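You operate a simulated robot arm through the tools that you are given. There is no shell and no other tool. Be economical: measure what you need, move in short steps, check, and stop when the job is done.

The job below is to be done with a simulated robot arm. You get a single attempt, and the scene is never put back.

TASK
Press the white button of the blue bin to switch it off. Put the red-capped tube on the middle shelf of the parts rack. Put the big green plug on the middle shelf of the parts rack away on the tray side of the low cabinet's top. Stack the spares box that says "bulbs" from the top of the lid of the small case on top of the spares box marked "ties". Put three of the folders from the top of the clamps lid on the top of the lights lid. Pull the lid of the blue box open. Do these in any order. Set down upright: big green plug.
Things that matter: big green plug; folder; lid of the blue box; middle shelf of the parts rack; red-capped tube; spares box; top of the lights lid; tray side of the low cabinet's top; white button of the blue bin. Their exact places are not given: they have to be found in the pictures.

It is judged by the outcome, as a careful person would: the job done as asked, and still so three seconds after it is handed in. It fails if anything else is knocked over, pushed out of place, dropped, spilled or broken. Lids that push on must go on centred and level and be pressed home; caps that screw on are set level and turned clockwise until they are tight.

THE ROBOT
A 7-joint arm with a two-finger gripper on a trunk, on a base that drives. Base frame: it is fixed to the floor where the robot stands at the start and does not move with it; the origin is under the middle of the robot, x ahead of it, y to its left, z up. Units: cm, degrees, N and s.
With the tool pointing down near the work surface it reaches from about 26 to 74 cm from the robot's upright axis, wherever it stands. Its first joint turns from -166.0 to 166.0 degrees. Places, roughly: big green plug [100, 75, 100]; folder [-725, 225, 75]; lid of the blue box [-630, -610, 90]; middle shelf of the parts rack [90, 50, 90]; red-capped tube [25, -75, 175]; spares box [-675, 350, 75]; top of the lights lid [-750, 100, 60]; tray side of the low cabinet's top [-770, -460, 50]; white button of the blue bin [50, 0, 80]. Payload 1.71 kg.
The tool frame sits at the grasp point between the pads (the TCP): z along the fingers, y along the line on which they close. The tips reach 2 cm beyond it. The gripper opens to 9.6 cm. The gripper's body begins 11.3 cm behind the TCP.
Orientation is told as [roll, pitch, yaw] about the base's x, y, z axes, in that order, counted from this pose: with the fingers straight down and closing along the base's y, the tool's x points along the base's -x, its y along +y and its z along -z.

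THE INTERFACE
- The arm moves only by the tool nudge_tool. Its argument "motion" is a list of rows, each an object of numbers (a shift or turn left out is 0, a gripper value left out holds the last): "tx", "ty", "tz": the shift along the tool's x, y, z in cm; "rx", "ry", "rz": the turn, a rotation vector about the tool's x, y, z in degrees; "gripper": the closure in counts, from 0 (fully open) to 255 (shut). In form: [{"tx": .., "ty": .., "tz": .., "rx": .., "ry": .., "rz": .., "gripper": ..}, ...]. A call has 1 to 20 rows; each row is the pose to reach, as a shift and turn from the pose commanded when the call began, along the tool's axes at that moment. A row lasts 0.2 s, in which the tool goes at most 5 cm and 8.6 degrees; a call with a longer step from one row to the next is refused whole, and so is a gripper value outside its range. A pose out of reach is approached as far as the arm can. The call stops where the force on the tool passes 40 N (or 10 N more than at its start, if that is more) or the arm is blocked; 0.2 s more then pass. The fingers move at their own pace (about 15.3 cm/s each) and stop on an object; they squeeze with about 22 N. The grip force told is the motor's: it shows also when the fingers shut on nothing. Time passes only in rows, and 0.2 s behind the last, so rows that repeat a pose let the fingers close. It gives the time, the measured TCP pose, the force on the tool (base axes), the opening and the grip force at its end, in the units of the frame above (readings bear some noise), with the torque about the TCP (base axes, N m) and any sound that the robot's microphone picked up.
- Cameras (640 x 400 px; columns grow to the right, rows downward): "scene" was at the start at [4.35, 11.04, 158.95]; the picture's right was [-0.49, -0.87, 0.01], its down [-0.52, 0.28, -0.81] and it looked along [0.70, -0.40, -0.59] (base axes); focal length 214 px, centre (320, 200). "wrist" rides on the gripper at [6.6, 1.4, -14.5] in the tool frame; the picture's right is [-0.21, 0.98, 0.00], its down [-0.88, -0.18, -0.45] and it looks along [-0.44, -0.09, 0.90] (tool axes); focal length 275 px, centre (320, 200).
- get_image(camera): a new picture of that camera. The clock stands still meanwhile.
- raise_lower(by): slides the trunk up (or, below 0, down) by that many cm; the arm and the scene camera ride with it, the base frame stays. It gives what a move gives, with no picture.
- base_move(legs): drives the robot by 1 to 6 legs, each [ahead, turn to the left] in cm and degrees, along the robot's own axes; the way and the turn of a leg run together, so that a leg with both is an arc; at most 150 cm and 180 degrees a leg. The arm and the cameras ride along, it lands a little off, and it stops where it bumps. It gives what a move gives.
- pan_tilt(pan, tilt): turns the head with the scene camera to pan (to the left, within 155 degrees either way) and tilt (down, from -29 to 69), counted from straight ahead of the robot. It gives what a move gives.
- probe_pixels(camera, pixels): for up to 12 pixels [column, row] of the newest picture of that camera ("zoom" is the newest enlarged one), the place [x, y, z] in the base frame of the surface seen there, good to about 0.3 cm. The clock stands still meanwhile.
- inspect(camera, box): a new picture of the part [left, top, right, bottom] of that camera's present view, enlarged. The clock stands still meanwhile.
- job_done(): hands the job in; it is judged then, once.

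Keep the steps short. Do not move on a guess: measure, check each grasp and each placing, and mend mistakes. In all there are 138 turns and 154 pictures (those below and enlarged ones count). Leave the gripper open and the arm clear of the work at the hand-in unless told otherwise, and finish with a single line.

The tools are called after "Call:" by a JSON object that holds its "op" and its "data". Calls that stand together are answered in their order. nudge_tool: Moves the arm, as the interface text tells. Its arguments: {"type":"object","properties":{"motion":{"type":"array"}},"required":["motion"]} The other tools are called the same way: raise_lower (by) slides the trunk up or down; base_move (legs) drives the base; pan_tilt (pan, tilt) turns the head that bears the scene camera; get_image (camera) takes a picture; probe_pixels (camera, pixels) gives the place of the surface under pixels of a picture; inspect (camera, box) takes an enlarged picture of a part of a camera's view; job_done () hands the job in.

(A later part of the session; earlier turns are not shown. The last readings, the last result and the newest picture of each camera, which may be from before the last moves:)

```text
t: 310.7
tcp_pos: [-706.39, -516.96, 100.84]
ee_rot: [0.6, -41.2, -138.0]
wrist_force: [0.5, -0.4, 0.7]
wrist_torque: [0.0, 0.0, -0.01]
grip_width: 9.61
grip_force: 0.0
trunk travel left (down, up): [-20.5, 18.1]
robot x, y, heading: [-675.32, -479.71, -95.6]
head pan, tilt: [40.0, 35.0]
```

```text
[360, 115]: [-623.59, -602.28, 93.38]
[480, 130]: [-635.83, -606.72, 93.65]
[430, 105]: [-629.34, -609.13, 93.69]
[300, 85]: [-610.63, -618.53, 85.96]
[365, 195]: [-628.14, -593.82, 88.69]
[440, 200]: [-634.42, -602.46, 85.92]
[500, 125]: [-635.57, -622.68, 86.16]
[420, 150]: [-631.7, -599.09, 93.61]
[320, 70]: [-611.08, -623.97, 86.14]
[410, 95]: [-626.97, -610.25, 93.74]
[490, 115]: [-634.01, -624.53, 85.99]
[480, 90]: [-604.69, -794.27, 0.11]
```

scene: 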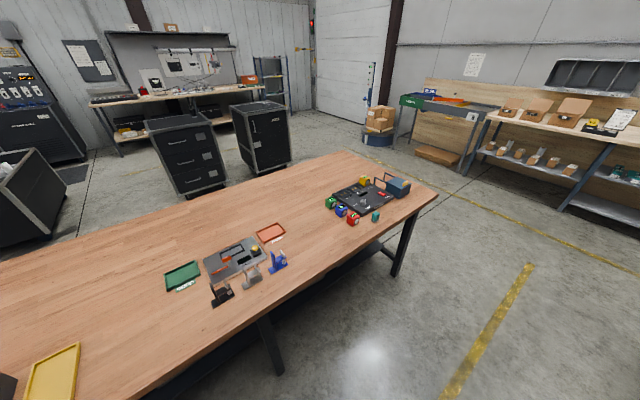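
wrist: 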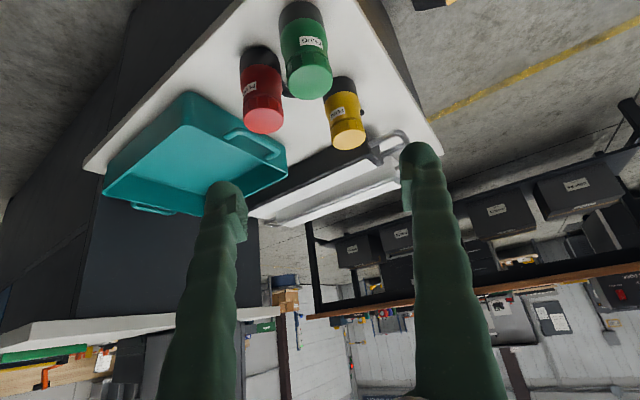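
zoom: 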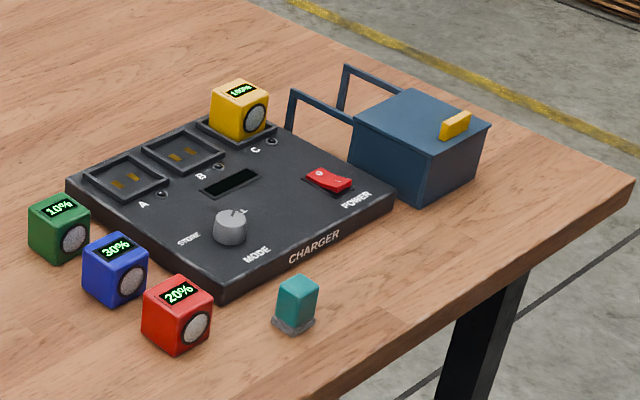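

The tab is at the near edge and rails run away (+x'), so the lid slides along them. The best stance is at the table's south end. Checking the floor there first.

Call:
{"op": "probe_pixels", "data": {"camera": "zoom", "pixels": [[455, 125], [448, 133], [465, 118], [455, 118], [455, 140], [345, 68], [291, 92], [375, 87], [320, 108], [352, 160], [635, 180], [475, 180]]}}

Call:
{"op": "pan_tilt", "data": {"pan": -5, "tilt": 25}}

Call:
{"op": "get_image", "data": {"camera": "scene"}}

```text
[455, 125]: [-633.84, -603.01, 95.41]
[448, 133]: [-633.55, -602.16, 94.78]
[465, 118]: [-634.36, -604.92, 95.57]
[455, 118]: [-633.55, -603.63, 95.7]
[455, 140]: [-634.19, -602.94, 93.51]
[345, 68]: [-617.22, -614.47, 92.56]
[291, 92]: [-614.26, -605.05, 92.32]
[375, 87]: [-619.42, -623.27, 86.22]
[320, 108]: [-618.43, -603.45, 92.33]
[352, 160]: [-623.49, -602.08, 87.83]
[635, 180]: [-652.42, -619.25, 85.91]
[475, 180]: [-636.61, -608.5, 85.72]
```

```text
t: 311.9
tcp_pos: [-706.37, -516.81, 100.83]
ee_rot: [0.6, -41.1, -138.0]
wrist_force: [-0.3, 0.5, 0.1]
wrist_torque: [0.02, -0.03, 0.01]
grip_width: 9.6
grip_force: 0.0
trunk travel left (down, up): [-20.5, 18.1]
robot x, y, heading: [-674.67, -479.99, -95.4]
head pan, tilt: [-5.0, 25.0]
```

```text
67 pictures are left
```

scene: 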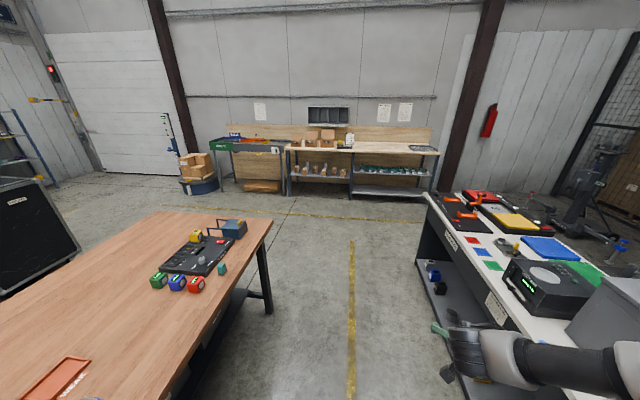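

Floor at the south end is clear. Driving there: corridor, then around to (-653,-669), final heading 74°.

Call:
{"op": "base_move", "data": {"legs": [[0, -4.8], [122, 0], [0, 17.8], [91, 0], [0, 115.4], [38, 0]]}}

Call:
{"op": "base_move", "data": {"legs": [[0, 41]]}}

Call:
{"op": "pan_tilt", "data": {"pan": -10, "tilt": 50}}

Call:
{"op": "get_image", "data": {"camera": "scene"}}

```text
t: 332.7
tcp_pos: [-603.52, -671.44, 100.85]
ee_rot: [0.6, -41.3, -9.7]
wrist_force: [0.2, 1.0, 0.0]
wrist_torque: [-0.01, 0.0, 0.02]
grip_width: 9.6
grip_force: 0.1
trunk travel left (down, up): [-20.5, 18.1]
robot x, y, heading: [-651.9, -670.14, 32.8]
head pan, tilt: [-5.0, 25.0]
```

```text
t: 335.4
tcp_pos: [-615.45, -640.07, 101.54]
ee_rot: [1.3, -41.8, 31.9]
wrist_force: [-0.1, 0.0, -0.7]
wrist_torque: [-0.01, -0.06, 0.01]
grip_width: 9.62
grip_force: 0.1
trunk travel left (down, up): [-20.5, 18.1]
robot x, y, heading: [-651.91, -669.86, 75.0]
head pan, tilt: [-5.0, 25.0]
```

```text
t: 336.3
tcp_pos: [-614.85, -641.03, 102.62]
ee_rot: [2.4, -43.4, 30.3]
wrist_force: [1.0, 1.0, 0.4]
wrist_torque: [-0.02, 0.03, 0.03]
grip_width: 9.61
grip_force: 0.1
trunk travel left (down, up): [-20.5, 18.1]
robot x, y, heading: [-652.03, -670.14, 74.6]
head pan, tilt: [-10.0, 50.0]
```

```text
66 pictures are left
```

scene: 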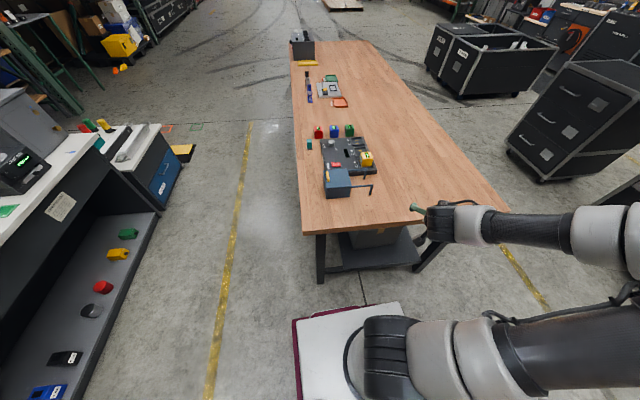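

Good stance. Zooming on the box to measure the tab and rails.

Call:
{"op": "inspect", "data": {"camera": "scene", "box": [300, 120, 396, 210]}}

Call:
{"op": "probe_pixels", "data": {"camera": "scene", "pixels": [[328, 173], [328, 170], [328, 177], [338, 175], [326, 168], [350, 168], [327, 186], [351, 187], [370, 187], [365, 178], [338, 190], [328, 180]]}}

```text
4.44 times, centred on (348, 165) of scene
```

zoom: 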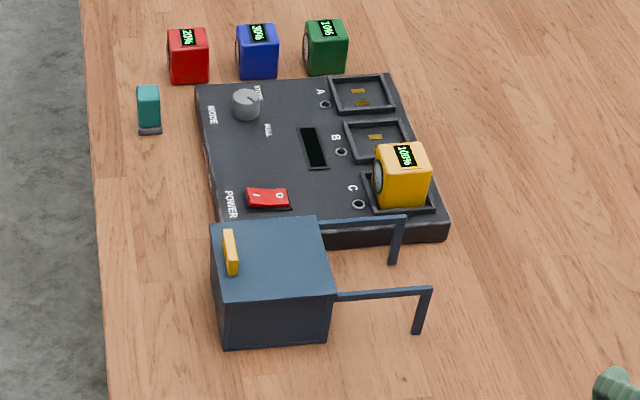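

```text
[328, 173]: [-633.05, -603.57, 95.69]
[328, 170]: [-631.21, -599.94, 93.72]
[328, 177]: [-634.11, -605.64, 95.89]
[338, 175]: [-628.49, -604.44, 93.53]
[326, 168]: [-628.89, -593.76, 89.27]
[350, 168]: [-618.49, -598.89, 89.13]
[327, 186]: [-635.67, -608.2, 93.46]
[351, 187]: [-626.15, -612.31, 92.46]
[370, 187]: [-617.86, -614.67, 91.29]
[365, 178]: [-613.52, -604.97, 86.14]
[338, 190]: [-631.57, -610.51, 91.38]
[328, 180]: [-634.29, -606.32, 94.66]
```

I'll turn the base +36° so the arm's current shape points at the tab, then look from the wrist.

Call:
{"op": "base_move", "data": {"legs": [[0, 36]]}}

Call:
{"op": "get_image", "data": {"camera": "wrist"}}

```text
t: 338.7
tcp_pos: [-639.29, -625.08, 102.13]
ee_rot: [1.8, -41.5, 67.3]
wrist_force: [-0.2, -0.5, -0.4]
wrist_torque: [-0.01, 0.02, 0.0]
grip_width: 9.61
grip_force: 0.0
trunk travel left (down, up): [-20.5, 18.1]
robot x, y, heading: [-651.94, -670.09, 111.0]
head pan, tilt: [-10.0, 50.0]
```

```text
64 pictures are left
```

wrist: 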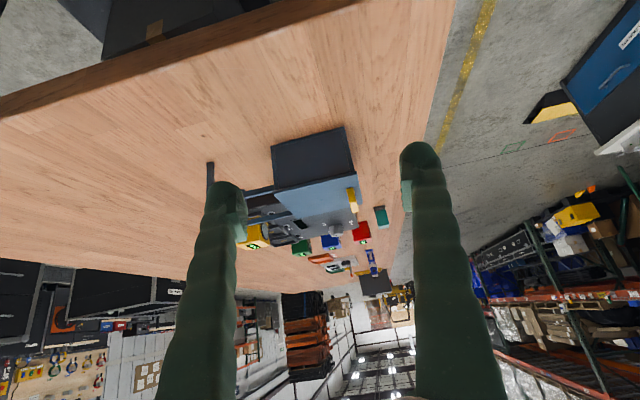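

Tilt -41 is good for pinching the tab. Moving 20 cm ahead at constant height (z≈102) with yaw to 74.

Call:
{"op": "nudge_tool", "data": {"motion": [{"tx": -1.4, "ty": 0.2, "tz": 1.2, "rx": -0.3, "rz": -0.5}, {"tx": -2.8, "ty": 0.5, "tz": 2.5, "rx": -0.6, "rz": -1}, {"tx": -4.2, "ty": 0.7, "tz": 3.7, "rx": -0.9, "rz": -1.5}, {"tx": -5.6, "ty": 0.9, "tz": 4.9, "rx": -1.2, "rz": -2}, {"tx": -7, "ty": 1.1, "tz": 6.2, "rx": -1.5, "rz": -2.5}, {"tx": -8.4, "ty": 1.4, "tz": 7.4, "rx": -1.7, "rz": -3}, {"tx": -9.8, "ty": 1.6, "tz": 8.7, "rx": -2, "rz": -3.5}, {"tx": -11.2, "ty": 1.8, "tz": 9.9, "rx": -2.3, "rz": -4}, {"tx": -12.6, "ty": 2.1, "tz": 11.1, "rx": -2.6, "rz": -4.5}, {"tx": -14, "ty": 2.3, "tz": 12.4, "rx": -2.6, "rz": -5}, {"tx": -15.4, "ty": 2.5, "tz": 13.6, "rx": -2.6, "rz": -5}, {"tx": -15.4, "ty": 2.5, "tz": 13.6, "rx": -2.6, "rz": -5}]}}

Call:
{"op": "get_image", "data": {"camera": "wrist"}}

```text
t: 341.3
tcp_pos: [-633.48, -606.33, 103.04]
ee_rot: [0.7, -42.2, 73.6]
wrist_force: [-0.4, -0.9, -0.2]
wrist_torque: [0.0, 0.02, 0.02]
grip_width: 9.58
grip_force: 0.0
trunk travel left (down, up): [-20.5, 18.1]
robot x, y, heading: [-652.17, -669.82, 111.1]
head pan, tilt: [-10.0, 50.0]
```

```text
63 pictures are left
```

wrist: 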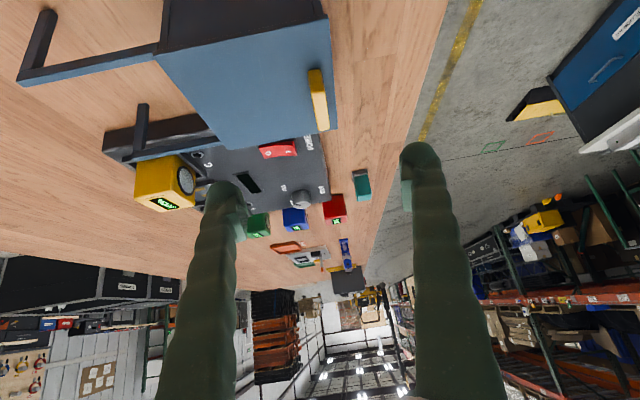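

The tab at (318,100) is on the finger midline. Probing it for exact position.

Call:
{"op": "probe_pixels", "data": {"camera": "wrist", "pixels": [[314, 75], [323, 125], [318, 100], [311, 100], [326, 100], [300, 100], [250, 60], [335, 100], [30, 70], [140, 115]]}}

```text
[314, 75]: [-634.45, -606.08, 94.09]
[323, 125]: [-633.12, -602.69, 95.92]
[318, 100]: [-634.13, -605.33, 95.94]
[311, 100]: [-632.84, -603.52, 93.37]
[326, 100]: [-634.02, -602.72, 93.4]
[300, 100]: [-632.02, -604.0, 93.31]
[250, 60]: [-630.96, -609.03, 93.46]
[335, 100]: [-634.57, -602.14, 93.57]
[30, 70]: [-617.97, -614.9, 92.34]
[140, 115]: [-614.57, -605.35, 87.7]
```

Tab centre (-633.8,-604.4), lid z 93.4, tab top 95.9. Half-closing and descending to z≈96.

Call:
{"op": "nudge_tool", "data": {"motion": [{"tx": 0.7, "ty": 0.2, "tz": 1, "gripper": 130}, {"tx": 1.4, "ty": 0.4, "tz": 2}, {"tx": 2.1, "ty": 0.6, "tz": 3}, {"tx": 2.8, "ty": 0.8, "tz": 4}, {"tx": 3.5, "ty": 0.8, "tz": 5}, {"tx": 4.04, "ty": 0.8, "tz": 5.79}, {"tx": 4.04, "ty": 0.8, "tz": 5.79}]}}

Call:
{"op": "get_image", "data": {"camera": "wrist"}}

```text
t: 342.9
tcp_pos: [-634.16, -605.29, 96.04]
ee_rot: [0.8, -42.1, 73.7]
wrist_force: [0.6, 0.1, -0.1]
wrist_torque: [0.01, 0.0, 0.0]
grip_width: 4.68
grip_force: 0.0
trunk travel left (down, up): [-20.5, 18.1]
robot x, y, heading: [-651.54, -669.7, 111.1]
head pan, tilt: [-10.0, 50.0]
```

```text
62 pictures are left
```

wrist: 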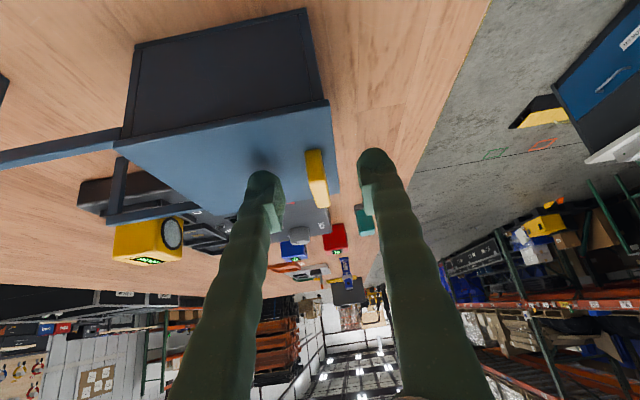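

The tab is between the fingertips. Closing on it.

Call:
{"op": "nudge_tool", "data": {"motion": [{"gripper": 255}, {"gripper": 255}, {"gripper": 255}, {"gripper": 255}]}}

Call:
{"op": "nudge_tool", "data": {"motion": [{"ty": -0.3}, {"ty": -0.6}, {"ty": -1}, {"ty": -1.4}, {"ty": -1.8}]}}

Call:
{"op": "get_image", "data": {"camera": "wrist"}}

```text
t: 343.9
tcp_pos: [-634.17, -605.12, 96.03]
ee_rot: [0.7, -42.2, 73.4]
wrist_force: [3.2, -0.6, -3.1]
wrist_torque: [0.05, 0.12, -0.2]
grip_width: 0.9
grip_force: 35.1
trunk travel left (down, up): [-20.5, 18.1]
robot x, y, heading: [-652.13, -669.99, 111.1]
head pan, tilt: [-10.0, 50.0]
```

```text
t: 345.1
tcp_pos: [-632.29, -605.83, 95.97]
ee_rot: [0.7, -42.2, 73.6]
wrist_force: [-1.7, -6.2, 1.7]
wrist_torque: [0.11, 0.15, -0.21]
grip_width: 0.9
grip_force: 35.4
trunk travel left (down, up): [-20.5, 18.1]
robot x, y, heading: [-652.1, -669.73, 110.9]
head pan, tilt: [-10.0, 50.0]
```

```text
61 pictures are left
```

wrist: 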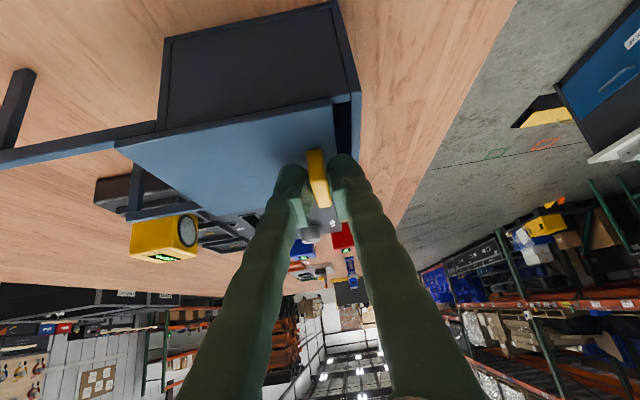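

The lid slides with the tab. Continuing the slide toward the rails in small steps.

Call:
{"op": "nudge_tool", "data": {"motion": [{"ty": -0.6, "tx": 0.03, "tz": -0.03}, {"ty": -1.2, "tx": 0.06, "tz": -0.06}, {"ty": -1.8, "tx": 0.1, "tz": -0.1}, {"ty": -2.4, "tx": 0.13, "tz": -0.12}, {"ty": -3, "tx": 0.16, "tz": -0.15}, {"ty": -3.6, "tx": 0.2, "tz": -0.17}, {"ty": -4.2, "tx": 0.22, "tz": -0.2}, {"ty": -4.8, "tx": 0.25, "tz": -0.22}, {"ty": -5.4, "tx": 0.28, "tz": -0.25}, {"ty": -6, "tx": 0.3, "tz": -0.28}]}}

Call:
{"op": "get_image", "data": {"camera": "wrist"}}

Call:
{"op": "inspect", "data": {"camera": "scene", "box": [300, 120, 480, 230]}}

```text
t: 347.3
tcp_pos: [-626.7, -607.74, 96.07]
ee_rot: [0.7, -42.3, 73.6]
wrist_force: [1.6, 6.2, 10.3]
wrist_torque: [0.33, 0.09, -0.19]
grip_width: 0.89
grip_force: 34.5
trunk travel left (down, up): [-20.5, 18.1]
robot x, y, heading: [-651.89, -670.01, 111.3]
head pan, tilt: [-10.0, 50.0]
```

```text
60 pictures are left
```

wrist: 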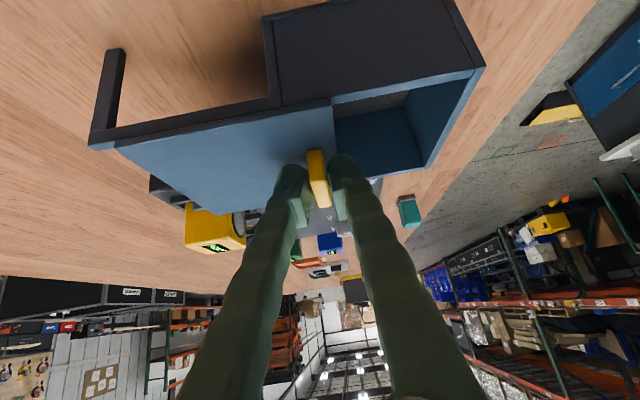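

```text
3.56 times, centred on (390, 175) of scene
```

zoom: 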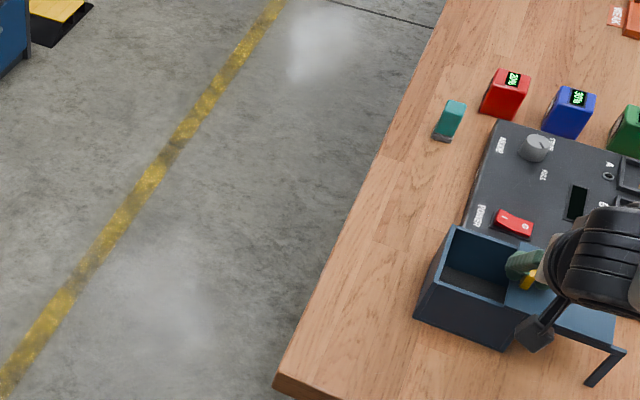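

About 8 cm open already. Nudging on gently to the end stop.

Call:
{"op": "nudge_tool", "data": {"motion": [{"ty": -0.3, "tx": -0.05, "tz": -0.08}, {"ty": -0.6, "tx": -0.05, "tz": -0.08}, {"ty": -0.9, "tx": -0.05, "tz": -0.08}, {"ty": -1.2, "tx": -0.05, "tz": -0.08}, {"ty": -1.5, "tx": -0.05, "tz": -0.08}]}}

Call:
{"op": "get_image", "data": {"camera": "wrist"}}

```text
t: 348.5
tcp_pos: [-625.35, -608.3, 96.0]
ee_rot: [0.7, -42.2, 73.5]
wrist_force: [2.5, 7.4, 7.0]
wrist_torque: [0.06, 0.13, -0.2]
grip_width: 0.9
grip_force: 34.5
trunk travel left (down, up): [-20.5, 18.1]
robot x, y, heading: [-652.04, -669.88, 111.0]
head pan, tilt: [-10.0, 50.0]
```

```text
58 pictures are left
```

wrist: 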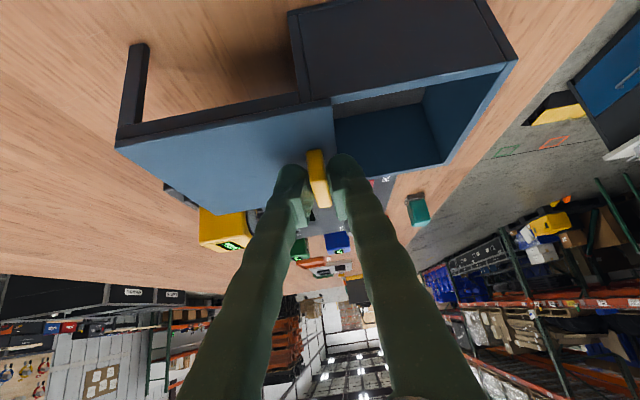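

Still sliding freely; one more centimetre.

Call:
{"op": "nudge_tool", "data": {"motion": [{"ty": -0.3}, {"ty": -0.6}, {"ty": -0.9}, {"ty": -1.2}]}}

Call:
{"op": "get_image", "data": {"camera": "wrist"}}

```text
t: 349.5
tcp_pos: [-624.73, -608.41, 96.11]
ee_rot: [0.9, -42.0, 73.8]
wrist_force: [-19.8, 10.6, 0.7]
wrist_torque: [0.29, 0.27, -0.05]
grip_width: 0.9
grip_force: 34.5
trunk travel left (down, up): [-20.5, 18.1]
robot x, y, heading: [-651.68, -670.3, 110.9]
head pan, tilt: [-10.0, 50.0]
```

```text
57 pictures are left
```

wrist: 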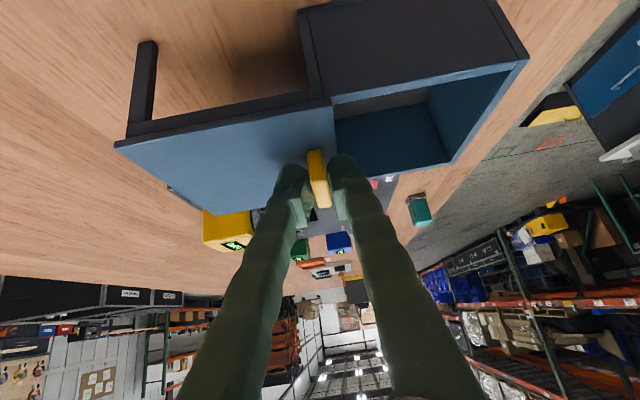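

End stop reached (20 N). Relaxing, opening and lifting away.

Call:
{"op": "nudge_tool", "data": {"motion": [{"ty": 0.5}, {"ty": 0.5, "gripper": 215}, {"ty": 0.5, "gripper": 190}, {"ty": 0.5, "gripper": 190}, {"ty": 0.5, "tx": -0.7, "tz": -0.75}, {"ty": 0.5, "tx": -2, "tz": -2.2}, {"ty": 0.5, "tx": -3.4, "tz": -3.7}, {"ty": 0.5, "tx": -5, "tz": -5.5}, {"ty": 0.5, "tx": -3, "tz": -8.5}, {"ty": 0.5, "tx": -1, "tz": -11.5}, {"ty": 0.5, "tx": 1, "tz": -14.5}, {"ty": 0.5, "tx": 3, "tz": -17}, {"ty": 0.5, "tx": 4.5, "tz": -20}, {"ty": 0.5, "tx": 4.5, "tz": -20}]}}

Call:
{"op": "get_image", "data": {"camera": "scene"}}

```text
t: 352.5
tcp_pos: [-629.15, -624.56, 107.79]
ee_rot: [0.7, -42.2, 73.6]
wrist_force: [-0.8, -0.2, 0.3]
wrist_torque: [0.0, -0.02, 0.01]
grip_width: 2.45
grip_force: 0.0
trunk travel left (down, up): [-20.5, 18.1]
robot x, y, heading: [-651.6, -670.22, 110.7]
head pan, tilt: [-10.0, 50.0]
```

```text
56 pictures are left
```

scene: 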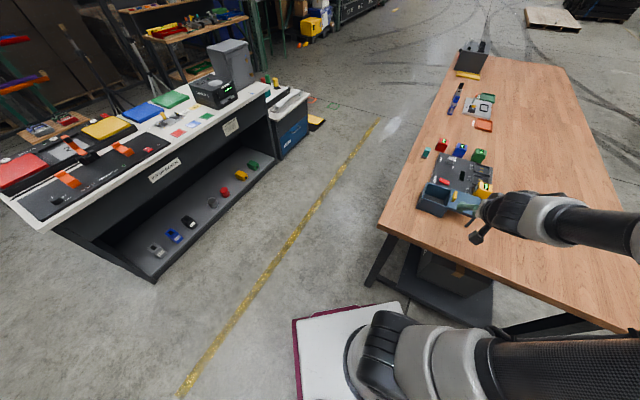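

Lid is fully open. Next: the folders and spares boxes across the aisle near the rack. Retracing the path out of the corridor, then up the aisle.

Call:
{"op": "base_move", "data": {"legs": [[0, -77.7], [-38, 0], [0, 69], [103, 0], [0, -30.3], [150, 0]]}}

Call:
{"op": "base_move", "data": {"legs": [[70, 0], [0, 17.1], [150, 0], [150, 0], [150, 0], [70, 0]]}}

Call:
{"op": "pan_tilt", "data": {"pan": 65, "tilt": 25}}

Call:
{"op": "get_image", "data": {"camera": "scene"}}

```text
t: 377.0
tcp_pos: [-614.06, -428.83, 107.8]
ee_rot: [0.6, -42.0, 35.0]
wrist_force: [-0.6, 0.4, -0.5]
wrist_torque: [-0.01, 0.0, -0.01]
grip_width: 2.47
grip_force: 0.1
trunk travel left (down, up): [-20.5, 18.1]
robot x, y, heading: [-660.22, -450.38, 72.4]
head pan, tilt: [-10.0, 50.0]
```

```text
t: 408.6
tcp_pos: [-577.63, 167.21, 108.22]
ee_rot: [1.3, -42.8, 47.9]
wrist_force: [-0.4, -0.6, 0.5]
wrist_torque: [0.0, -0.01, 0.01]
grip_width: 2.42
grip_force: 0.0
trunk travel left (down, up): [-20.5, 18.1]
robot x, y, heading: [-617.73, 137.59, 85.4]
head pan, tilt: [-10.0, 50.0]
```

```text
t: 410.1
tcp_pos: [-577.6, 165.56, 108.75]
ee_rot: [1.8, -43.5, 47.3]
wrist_force: [1.0, -0.3, 0.8]
wrist_torque: [0.0, 0.0, -0.01]
grip_width: 2.46
grip_force: 0.0
trunk travel left (down, up): [-20.5, 18.1]
robot x, y, heading: [-617.4, 137.37, 85.5]
head pan, tilt: [65.0, 25.0]
```

```text
55 pictures are left
```

scene: 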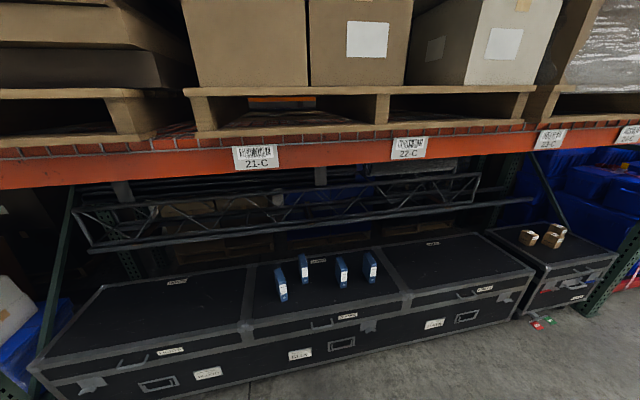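

Four blue folders stand on the middle lid; spares boxes are on the small case to the right. Zooming to read labels.

Call:
{"op": "inspect", "data": {"camera": "scene", "box": [30, 240, 400, 400]}}

Call:
{"op": "inspect", "data": {"camera": "scene", "box": [460, 210, 620, 330]}}

Call:
{"op": "probe_pixels", "data": {"camera": "scene", "pixels": [[281, 278], [304, 260], [341, 268], [370, 262], [281, 300], [304, 282], [341, 285], [370, 279], [247, 320], [410, 300], [255, 345], [390, 255]]}}

```text
1.73 times, centred on (215, 320) of scene
```

zoom: 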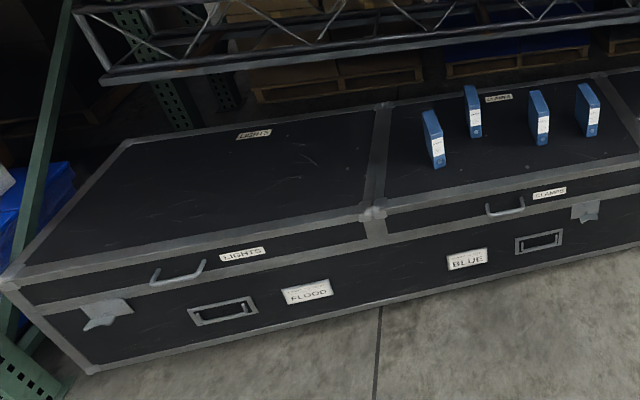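

```text
3.33 times, centred on (540, 270) of scene
```

zoom: 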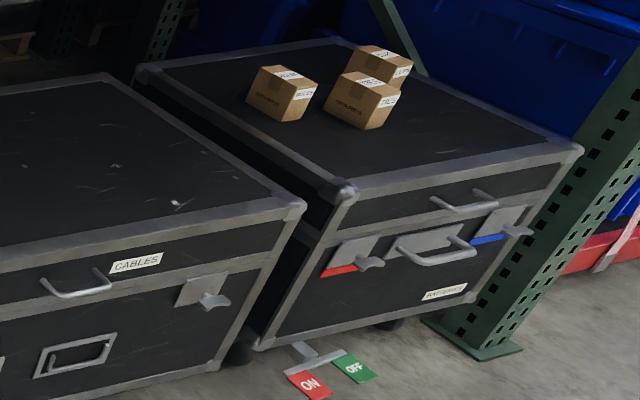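

```text
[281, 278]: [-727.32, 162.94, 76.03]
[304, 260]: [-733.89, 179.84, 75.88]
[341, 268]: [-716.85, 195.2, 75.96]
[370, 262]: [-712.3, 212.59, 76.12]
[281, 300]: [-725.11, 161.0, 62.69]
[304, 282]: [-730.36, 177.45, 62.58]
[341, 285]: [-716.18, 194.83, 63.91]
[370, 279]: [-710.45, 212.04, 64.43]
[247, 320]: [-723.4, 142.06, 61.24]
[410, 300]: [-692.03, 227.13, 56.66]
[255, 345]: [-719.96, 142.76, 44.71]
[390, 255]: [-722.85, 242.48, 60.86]
```

Left lid = LIGHTS, middle = CLAMPS (4 folders). Probing the overhead beam and zooming on the folders for their shape.

Call:
{"op": "probe_pixels", "data": {"camera": "scene", "pixels": [[300, 170], [300, 150], [300, 130], [300, 212], [200, 228], [100, 300], [180, 285], [60, 355], [245, 300], [105, 290], [545, 235], [528, 237]]}}

Call:
{"op": "inspect", "data": {"camera": "scene", "box": [260, 240, 400, 320]}}

```text
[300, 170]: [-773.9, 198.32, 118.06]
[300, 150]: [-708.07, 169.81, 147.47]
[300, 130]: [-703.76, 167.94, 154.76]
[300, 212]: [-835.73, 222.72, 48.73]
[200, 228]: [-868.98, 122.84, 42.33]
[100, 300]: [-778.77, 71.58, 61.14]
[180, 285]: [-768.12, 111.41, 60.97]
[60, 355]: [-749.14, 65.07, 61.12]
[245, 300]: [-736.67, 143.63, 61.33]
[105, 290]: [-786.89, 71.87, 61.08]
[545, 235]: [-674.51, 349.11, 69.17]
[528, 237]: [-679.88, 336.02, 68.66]
```

```text
4.57 times, centred on (330, 280) of scene
```

zoom: 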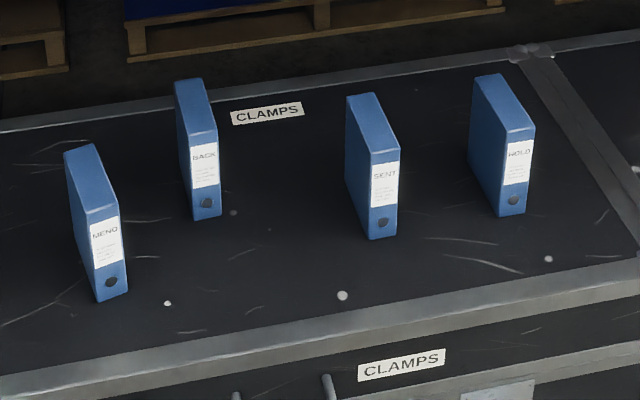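

Beam bottom is at z≈145, n'≈725; fine. Driving to (-676,132), heading 200, keeping this arm shape.

Call:
{"op": "base_move", "data": {"legs": [[0, 99.8], [58.8, 0], [0, 14.7]]}}

Call:
{"op": "pan_tilt", "data": {"pan": -35, "tilt": 50}}

Call:
{"op": "get_image", "data": {"camera": "scene"}}

Call:
{"op": "get_image", "data": {"camera": "wrist"}}

```text
t: 419.7
tcp_pos: [-718.71, 154.14, 108.72]
ee_rot: [2.0, -43.5, 163.5]
wrist_force: [-0.1, 0.7, -0.2]
wrist_torque: [0.02, 0.04, 0.01]
grip_width: 2.46
grip_force: 0.0
trunk travel left (down, up): [-20.5, 18.1]
robot x, y, heading: [-675.99, 130.87, -158.2]
head pan, tilt: [65.0, 25.0]
```

```text
t: 421.4
tcp_pos: [-717.35, 154.73, 109.08]
ee_rot: [2.5, -44.2, 163.0]
wrist_force: [0.3, 0.6, 0.5]
wrist_torque: [0.01, -0.02, 0.0]
grip_width: 2.45
grip_force: 0.2
trunk travel left (down, up): [-20.5, 18.1]
robot x, y, heading: [-675.64, 130.56, -158.6]
head pan, tilt: [-35.0, 50.0]
```

```text
51 pictures are left
```

scene: 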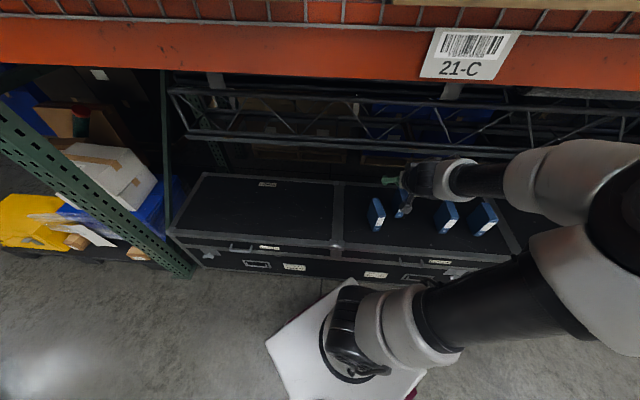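

```text
50 pictures are left
```

wrist: 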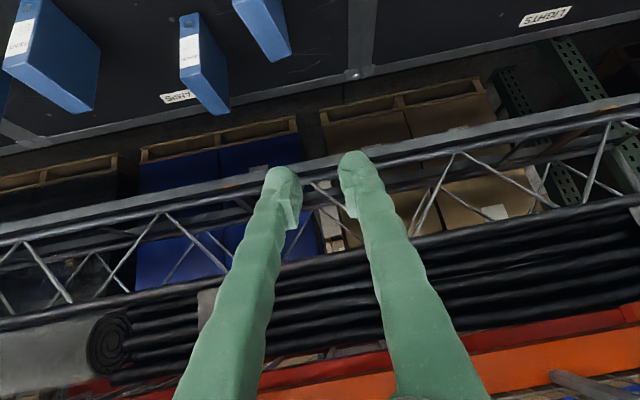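

Probing the folder tops through a zoom of the scene view.

Call:
{"op": "inspect", "data": {"camera": "scene", "box": [330, 170, 510, 260]}}

Call:
{"op": "probe_pixels", "data": {"camera": "wrist", "pixels": [[262, 5], [285, 50], [245, 12], [280, 12], [205, 65], [182, 25], [225, 108], [60, 60], [190, 60], [215, 75], [8, 68], [90, 105]]}}

```text
3.56 times, centred on (420, 215) of scene
```

zoom: 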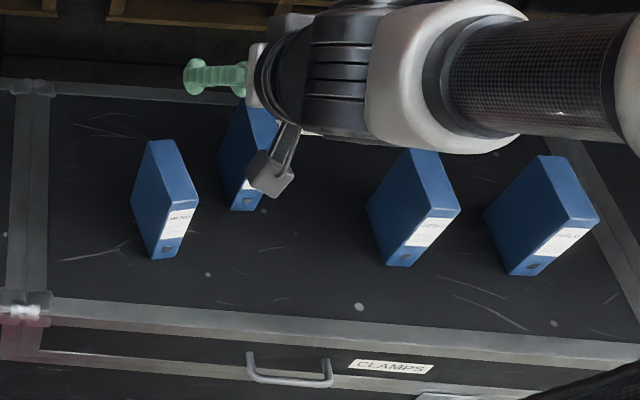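

```text
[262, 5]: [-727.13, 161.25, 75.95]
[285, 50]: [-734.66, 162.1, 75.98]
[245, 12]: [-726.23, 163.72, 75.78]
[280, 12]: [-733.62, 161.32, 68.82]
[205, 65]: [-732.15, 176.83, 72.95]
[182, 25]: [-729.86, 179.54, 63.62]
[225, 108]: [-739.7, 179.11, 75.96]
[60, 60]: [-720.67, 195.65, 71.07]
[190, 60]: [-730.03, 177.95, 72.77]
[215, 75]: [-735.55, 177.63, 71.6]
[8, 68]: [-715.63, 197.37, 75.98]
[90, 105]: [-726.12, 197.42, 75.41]
```

F1 (left folder) runs from its spine (-726.6,162.4) back along az≈182. Lowering the trunk 15 cm and moving above/before it with yaw +18.

Call:
{"op": "raise_lower", "data": {"by": -15}}

Call:
{"op": "nudge_tool", "data": {"motion": [{"rx": -1.7, "rz": -2.1, "gripper": 60}, {"rx": -3.3, "rz": -4.3}, {"rx": -5, "rz": -6.5}, {"rx": -6.7, "rz": -8.6}, {"rx": -8.3, "rz": -10.8}, {"rx": -10, "rz": -12.9}, {"rx": -10, "rz": -12.9}]}}

Call:
{"op": "get_image", "data": {"camera": "wrist"}}

```text
t: 423.2
tcp_pos: [-717.29, 154.81, 94.0]
ee_rot: [2.6, -44.2, 163.0]
wrist_force: [-0.6, 0.1, 0.4]
wrist_torque: [-0.04, -0.03, 0.0]
grip_width: 2.45
grip_force: 0.2
trunk travel left (down, up): [-5.5, 33.1]
robot x, y, heading: [-675.67, 130.64, -158.5]
head pan, tilt: [-35.0, 50.0]
```

```text
t: 424.8
tcp_pos: [-717.24, 154.85, 94.08]
ee_rot: [0.0, -44.5, -179.0]
wrist_force: [0.7, 0.1, -1.4]
wrist_torque: [0.0, 0.0, 0.01]
grip_width: 7.34
grip_force: 0.1
trunk travel left (down, up): [-5.5, 33.1]
robot x, y, heading: [-675.93, 130.45, -158.4]
head pan, tilt: [-35.0, 50.0]
```

```text
48 pictures are left
```

wrist: 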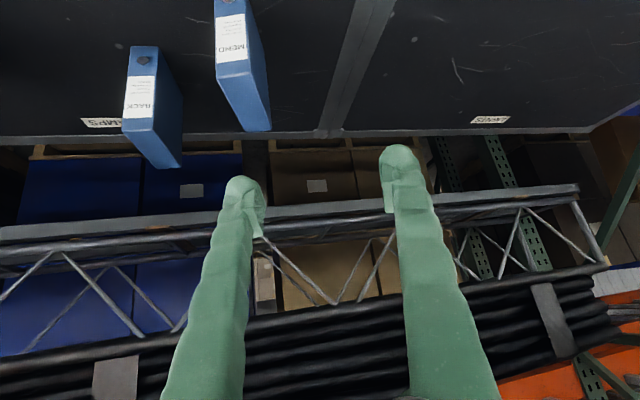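

Probing F1's top face corners from here.

Call:
{"op": "probe_pixels", "data": {"camera": "wrist", "pixels": [[220, 66], [246, 62], [246, 127], [268, 125], [233, 80], [257, 118], [240, 95], [233, 40], [127, 122], [152, 120]]}}

```text
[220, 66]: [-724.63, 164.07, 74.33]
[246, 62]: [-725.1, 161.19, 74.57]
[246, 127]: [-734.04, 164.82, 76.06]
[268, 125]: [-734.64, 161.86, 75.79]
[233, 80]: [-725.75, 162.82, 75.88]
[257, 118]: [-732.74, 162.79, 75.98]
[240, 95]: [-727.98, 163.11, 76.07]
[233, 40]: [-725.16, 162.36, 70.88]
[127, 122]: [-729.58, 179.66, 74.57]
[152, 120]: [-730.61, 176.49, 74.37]
```

F1 axis az 175.7, 3.0 thick, 9.5 deep. Moving to a pre-grasp point 13 cm back along the tool axis, yaw corrected.

Call:
{"op": "nudge_tool", "data": {"motion": [{"tx": 1, "ty": -0.9, "tz": 1.4, "rx": 0.6, "rz": 0.6}, {"tx": 2, "ty": -1.9, "tz": 2.9, "rx": 1.2, "rz": 1.2}, {"tx": 3, "ty": -2.8, "tz": 4.4, "rx": 1.8, "rz": 1.9}, {"tx": 4, "ty": -3.7, "tz": 5.8, "rx": 2.4, "rz": 2.5}, {"tx": 5, "ty": -4.6, "tz": 7.2, "rx": 3, "rz": 3.1}, {"tx": 6, "ty": -5.6, "tz": 8.7, "rx": 3.7, "rz": 3.8}, {"tx": 7, "ty": -6.5, "tz": 10.2, "rx": 3.7, "rz": 3.8}, {"tx": 7.9, "ty": -7.4, "tz": 11.6, "rx": 3.7, "rz": 3.8}, {"tx": 7.9, "ty": -7.4, "tz": 11.6, "rx": 3.7, "rz": 3.8}]}}

Call:
{"op": "get_image", "data": {"camera": "wrist"}}

```text
t: 426.8
tcp_pos: [-719.76, 162.04, 80.41]
ee_rot: [0.0, -44.5, 175.6]
wrist_force: [-0.2, -0.8, -0.1]
wrist_torque: [0.0, 0.02, 0.03]
grip_width: 7.34
grip_force: 0.0
trunk travel left (down, up): [-5.5, 33.1]
robot x, y, heading: [-676.02, 130.94, -158.4]
head pan, tilt: [-35.0, 50.0]
```

```text
47 pictures are left
```

wrist: 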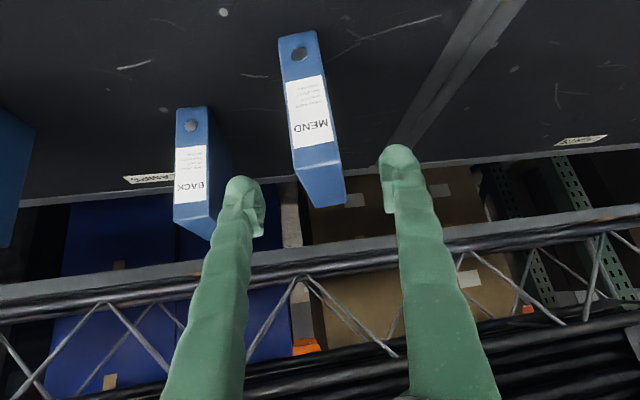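

Well aligned. Advancing along the tool axis and closing.

Call:
{"op": "nudge_tool", "data": {"motion": [{"tz": 2.5}, {"tz": 5}, {"tz": 7.5}, {"tz": 10}, {"tz": 12.8}, {"tz": 12.8}, {"tz": 12.8, "gripper": 255}, {"tz": 12.8, "gripper": 255}, {"tz": 12.8, "gripper": 255}, {"tz": 12.8, "gripper": 255}]}}

Call:
{"op": "get_image", "data": {"camera": "wrist"}}

```text
t: 429.0
tcp_pos: [-728.82, 162.61, 71.12]
ee_rot: [0.1, -44.5, 175.6]
wrist_force: [0.5, 0.8, 1.4]
wrist_torque: [0.04, 0.1, -0.04]
grip_width: 4.13
grip_force: 21.9
trunk travel left (down, up): [-5.5, 33.1]
robot x, y, heading: [-675.74, 130.58, -158.6]
head pan, tilt: [-35.0, 50.0]
```

```text
46 pictures are left
```

wrist: 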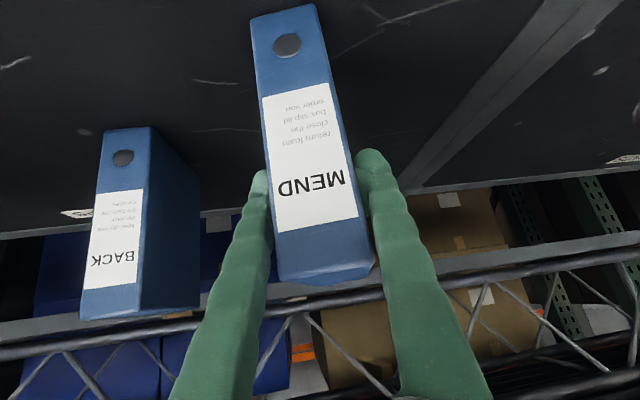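

Gripped (4.1 cm). Lifting 4 cm and checking, then carrying it left along the case toward the lights lid.

Call:
{"op": "nudge_tool", "data": {"motion": [{"tx": -0.7, "tz": -0.7}, {"tx": -1.4, "tz": -1.4}, {"tx": -2.8, "tz": -2.9}, {"tx": -4.2, "tz": -4.3}, {"tx": -4.2, "tz": -4.3}]}}

Call:
{"op": "nudge_tool", "data": {"motion": [{"tx": -0.4, "ty": 2.2, "tz": 0.4}, {"tx": -0.8, "ty": 4.5, "tz": 0.8}, {"tx": -1.2, "ty": 6.7, "tz": 1.2}, {"tx": -1.6, "ty": 9, "tz": 1.5}, {"tx": -2, "ty": 11.2, "tz": 1.9}, {"tx": -2.4, "ty": 13.4, "tz": 2.3}, {"tx": -2.7, "ty": 15.7, "tz": 2.7}, {"tx": -3.1, "ty": 17.9, "tz": 3.1}, {"tx": -3.5, "ty": 20.1, "tz": 3.5}, {"tx": -3.9, "ty": 22.4, "tz": 3.8}, {"tx": -4.3, "ty": 24.6, "tz": 4.2}, {"tx": -4.7, "ty": 26.9, "tz": 4.6}, {"tx": -5.1, "ty": 29.1, "tz": 5}, {"tx": -5.1, "ty": 29.1, "tz": 5}]}}

Call:
{"op": "get_image", "data": {"camera": "wrist"}}

```text
t: 430.2
tcp_pos: [-728.69, 162.64, 77.15]
ee_rot: [0.2, -44.3, 175.6]
wrist_force: [-0.3, 0.0, -1.7]
wrist_torque: [-0.02, -0.06, 0.0]
grip_width: 4.09
grip_force: 21.8
trunk travel left (down, up): [-5.5, 33.1]
robot x, y, heading: [-675.92, 130.69, -158.7]
head pan, tilt: [-35.0, 50.0]
```

```text
t: 433.2
tcp_pos: [-738.07, 133.94, 77.13]
ee_rot: [0.0, -44.4, 175.6]
wrist_force: [-0.4, -0.4, -1.9]
wrist_torque: [0.0, -0.03, -0.01]
grip_width: 4.09
grip_force: 22.6
trunk travel left (down, up): [-5.5, 33.1]
robot x, y, heading: [-675.8, 130.44, -158.4]
head pan, tilt: [-35.0, 50.0]
```

```text
45 pictures are left
```

wrist: 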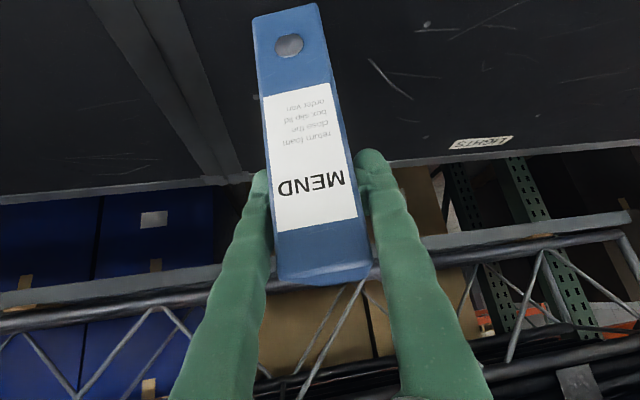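

Smooth. Carrying it 20 cm further left and lowering most of the way.

Call:
{"op": "nudge_tool", "data": {"motion": [{"tx": -0.1, "ty": 2, "tz": 0.1}, {"tx": -0.3, "ty": 4, "tz": 0.3}, {"tx": -0.4, "ty": 6, "tz": 0.4}, {"tx": -0.5, "ty": 8, "tz": 0.5}, {"tx": -0.6, "ty": 10, "tz": 0.6}, {"tx": -0.8, "ty": 12, "tz": 0.8}, {"tx": -0.9, "ty": 14, "tz": 0.9}, {"tx": -1, "ty": 16, "tz": 1}, {"tx": -1.2, "ty": 18, "tz": 1.2}, {"tx": -1.3, "ty": 20.1, "tz": 1.3}, {"tx": -0.3, "ty": 20.1, "tz": 2.3}, {"tx": 0.8, "ty": 20.1, "tz": 3.4}, {"tx": 1.9, "ty": 20.1, "tz": 4.5}, {"tx": 2.4, "ty": 20.1, "tz": 5.1}, {"tx": 2.4, "ty": 20.1, "tz": 5.1}]}}

Call:
{"op": "nudge_tool", "data": {"motion": [{"tx": 0.14, "tz": 0.14}, {"tx": 0.28, "tz": 0.28}, {"tx": 0.35, "tz": 0.36}]}}

Call:
{"op": "get_image", "data": {"camera": "wrist"}}

```text
t: 436.4
tcp_pos: [-741.29, 114.4, 71.93]
ee_rot: [0.1, -44.5, 175.6]
wrist_force: [-0.2, -0.3, -2.4]
wrist_torque: [-0.01, -0.04, 0.02]
grip_width: 4.07
grip_force: 22.0
trunk travel left (down, up): [-5.5, 33.1]
robot x, y, heading: [-675.75, 130.53, -158.3]
head pan, tilt: [-35.0, 50.0]
```

```text
t: 437.2
tcp_pos: [-741.37, 114.25, 71.56]
ee_rot: [0.1, -44.5, 175.6]
wrist_force: [0.7, 0.0, -1.8]
wrist_torque: [0.01, -0.05, -0.01]
grip_width: 4.07
grip_force: 22.3
trunk travel left (down, up): [-5.5, 33.1]
robot x, y, heading: [-675.7, 130.51, -158.4]
head pan, tilt: [-35.0, 50.0]
```

```text
44 pictures are left
```

wrist: 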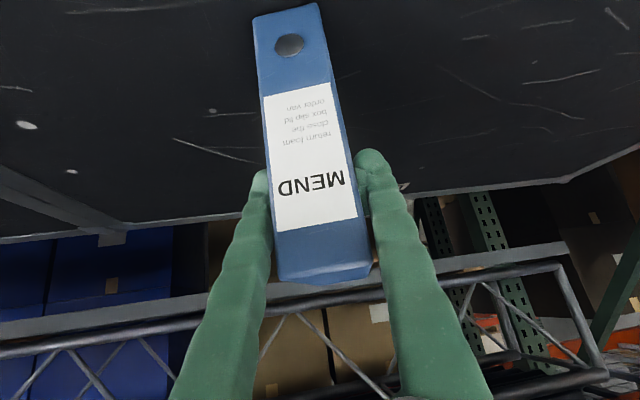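

No contact yet; lowering the last millimetres, then releasing and backing off.

Call:
{"op": "nudge_tool", "data": {"motion": [{"tx": 0.14, "tz": 0.14}, {"tx": 0.28, "tz": 0.28}, {"tx": 0.4, "tz": 0.4}, {"tx": 0.4, "tz": 0.4}]}}

```text
t: 438.2
tcp_pos: [-741.4, 114.44, 71.13]
ee_rot: [0.2, -44.8, 175.5]
wrist_force: [4.1, 3.1, 18.4]
wrist_torque: [-0.13, -0.52, 0.04]
grip_width: 4.05
grip_force: 21.7
trunk travel left (down, up): [-5.5, 33.1]
robot x, y, heading: [-675.8, 130.48, -158.5]
head pan, tilt: [-35.0, 50.0]
```

Contact (18 N). Releasing and withdrawing.

Call:
{"op": "nudge_tool", "data": {"motion": [{"tx": -0.15, "tz": -0.15}, {"tx": -0.15, "tz": -0.15, "gripper": 110}, {"tx": -0.15, "tz": -0.15, "gripper": 80}, {"tx": -0.15, "tz": -0.15, "gripper": 80}, {"tx": -0.15, "tz": -2}, {"tx": -0.15, "tz": -5}, {"tx": -0.15, "tz": -8}, {"tx": -0.15, "tz": -11}, {"tx": -0.15, "tz": -14}, {"tx": -1.5, "tz": -16}, {"tx": -3, "tz": -18}, {"tx": -3, "tz": -18}]}}

Call:
{"op": "get_image", "data": {"camera": "wrist"}}

```text
t: 440.8
tcp_pos: [-731.1, 113.66, 85.81]
ee_rot: [0.1, -44.5, 175.6]
wrist_force: [0.6, -0.1, 0.2]
wrist_torque: [-0.03, -0.02, 0.0]
grip_width: 6.57
grip_force: 0.0
trunk travel left (down, up): [-5.5, 33.1]
robot x, y, heading: [-676.08, 130.6, -158.2]
head pan, tilt: [-35.0, 50.0]
```

```text
43 pictures are left
```

wrist: 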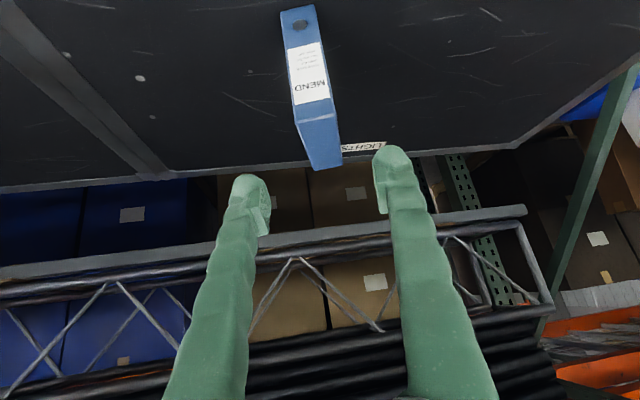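

Folder 1 stands on the lights lid. Next folder 2 ("BACK"): spine (-730.1,178.1), axis az 162. Moving right to its pre-grasp.

Call:
{"op": "nudge_tool", "data": {"motion": [{"ty": -3.5, "tx": 0, "tz": 0}, {"ty": -7}, {"ty": -10.5}, {"ty": -14}, {"ty": -17.5}, {"ty": -21}, {"ty": -24.5}, {"ty": -28, "rx": 0.9, "rz": 0.9}, {"ty": -31.5, "rx": 1.8, "rz": 1.8}, {"ty": -35, "rx": 2.7, "rz": 2.8}, {"ty": -38.5, "rx": 3.6, "rz": 3.7}, {"ty": -42, "rx": 4.5, "rz": 4.6}, {"ty": -45.5, "rx": 5.4, "rz": 5.5}, {"ty": -49, "rx": 6.3, "rz": 6.4}, {"ty": -52.5, "rx": 7.2, "rz": 7.4}, {"ty": -56, "rx": 8.1, "rz": 8.3}, {"ty": -59.5, "rx": 9, "rz": 9.2, "tx": 1.2, "tz": 0.8}, {"ty": -63.1, "rx": 9.5, "rz": 9.7, "tx": 2.9, "tz": 2}, {"ty": -63.1, "rx": 9.5, "rz": 9.7, "tx": 4.6, "tz": 3.2}, {"ty": -63.1, "rx": 9.5, "rz": 9.7, "tx": 4.6, "tz": 3.2}]}}

Call:
{"op": "get_image", "data": {"camera": "wrist"}}

```text
t: 445.0
tcp_pos: [-725.36, 176.31, 80.2]
ee_rot: [0.2, -44.3, 162.1]
wrist_force: [-0.2, -0.1, -0.5]
wrist_torque: [0.0, 0.03, 0.02]
grip_width: 6.57
grip_force: 0.1
trunk travel left (down, up): [-5.5, 33.1]
robot x, y, heading: [-675.82, 130.59, -158.2]
head pan, tilt: [-35.0, 50.0]
```

```text
42 pictures are left
```

wrist: 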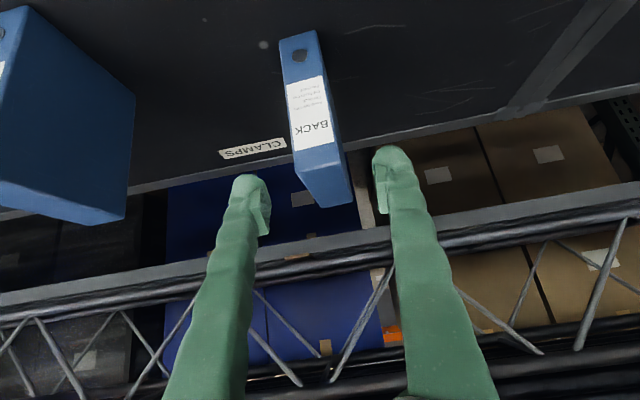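

Aligned. Advancing, gripping and lifting.

Call:
{"op": "nudge_tool", "data": {"motion": [{"tz": 2.5}, {"tz": 5}, {"tz": 7.5}, {"tz": 10}, {"tz": 12.8}, {"tz": 12.8}, {"tz": 12.8, "gripper": 255}, {"tz": 12.8, "gripper": 255}, {"tz": 12.8, "gripper": 255}, {"tz": 12.8, "gripper": 255}, {"tx": -0.7, "tz": 12.1}, {"tx": -1.4, "tz": 11.4}, {"tx": -2.8, "tz": 10}, {"tx": -4.2, "tz": 8.5}, {"tx": -4.2, "tz": 8.5}]}}

Call:
{"op": "get_image", "data": {"camera": "wrist"}}

```text
t: 448.2
tcp_pos: [-733.81, 179.2, 77.17]
ee_rot: [0.0, -44.5, 162.1]
wrist_force: [0.4, -0.2, -1.2]
wrist_torque: [0.0, -0.01, 0.0]
grip_width: 4.07
grip_force: 22.2
trunk travel left (down, up): [-5.5, 33.1]
robot x, y, heading: [-675.98, 130.78, -158.3]
head pan, tilt: [-35.0, 50.0]
```

```text
41 pictures are left
```

wrist: 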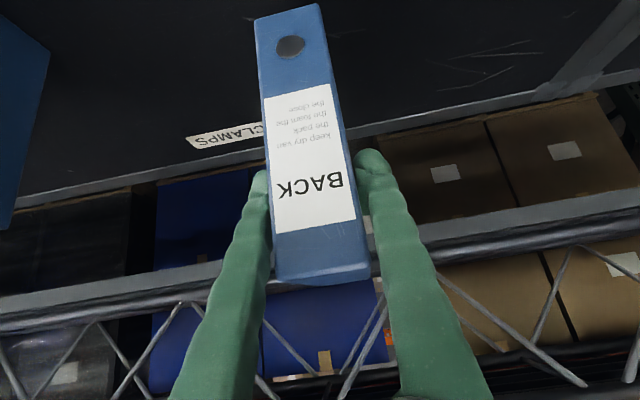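

Lifted. Carrying it left to d'≈-109 on the lights lid and lowering most of the way.

Call:
{"op": "nudge_tool", "data": {"motion": [{"tx": 0.5, "ty": 3.1, "tz": -0.5}, {"tx": 1, "ty": 6.3, "tz": -0.9}, {"tx": 1.4, "ty": 9.4, "tz": -1.4}, {"tx": 1.9, "ty": 12.6, "tz": -1.9}, {"tx": 2.4, "ty": 15.7, "tz": -2.3}, {"tx": 2.9, "ty": 18.8, "tz": -2.8}, {"tx": 3.3, "ty": 22, "tz": -3.2}, {"tx": 3.8, "ty": 25.1, "tz": -3.7}, {"tx": 4.3, "ty": 28.2, "tz": -4.2}, {"tx": 4.8, "ty": 31.4, "tz": -4.6}, {"tx": 5.2, "ty": 34.5, "tz": -5.1}, {"tx": 5.7, "ty": 37.7, "tz": -5.6}, {"tx": 6.2, "ty": 40.8, "tz": -6}, {"tx": 6.7, "ty": 43.9, "tz": -6.5}, {"tx": 7.1, "ty": 47.1, "tz": -6.9}, {"tx": 7.6, "ty": 50.2, "tz": -7.4}, {"tx": 8.9, "ty": 50.2, "tz": -6.1}, {"tx": 10.2, "ty": 50.2, "tz": -4.8}, {"tx": 11.4, "ty": 50.2, "tz": -3.6}, {"tx": 11.4, "ty": 50.2, "tz": -3.6}]}}

Call:
{"op": "get_image", "data": {"camera": "wrist"}}

```text
t: 452.4
tcp_pos: [-738.97, 128.06, 71.63]
ee_rot: [0.1, -44.4, 161.9]
wrist_force: [-0.7, -0.3, -1.9]
wrist_torque: [0.0, -0.03, -0.03]
grip_width: 4.07
grip_force: 22.2
trunk travel left (down, up): [-5.5, 33.1]
robot x, y, heading: [-675.81, 130.76, -158.7]
head pan, tilt: [-35.0, 50.0]
```

```text
40 pictures are left
```

wrist: 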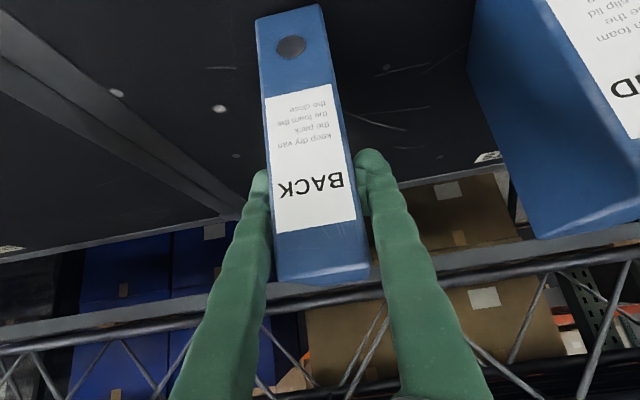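

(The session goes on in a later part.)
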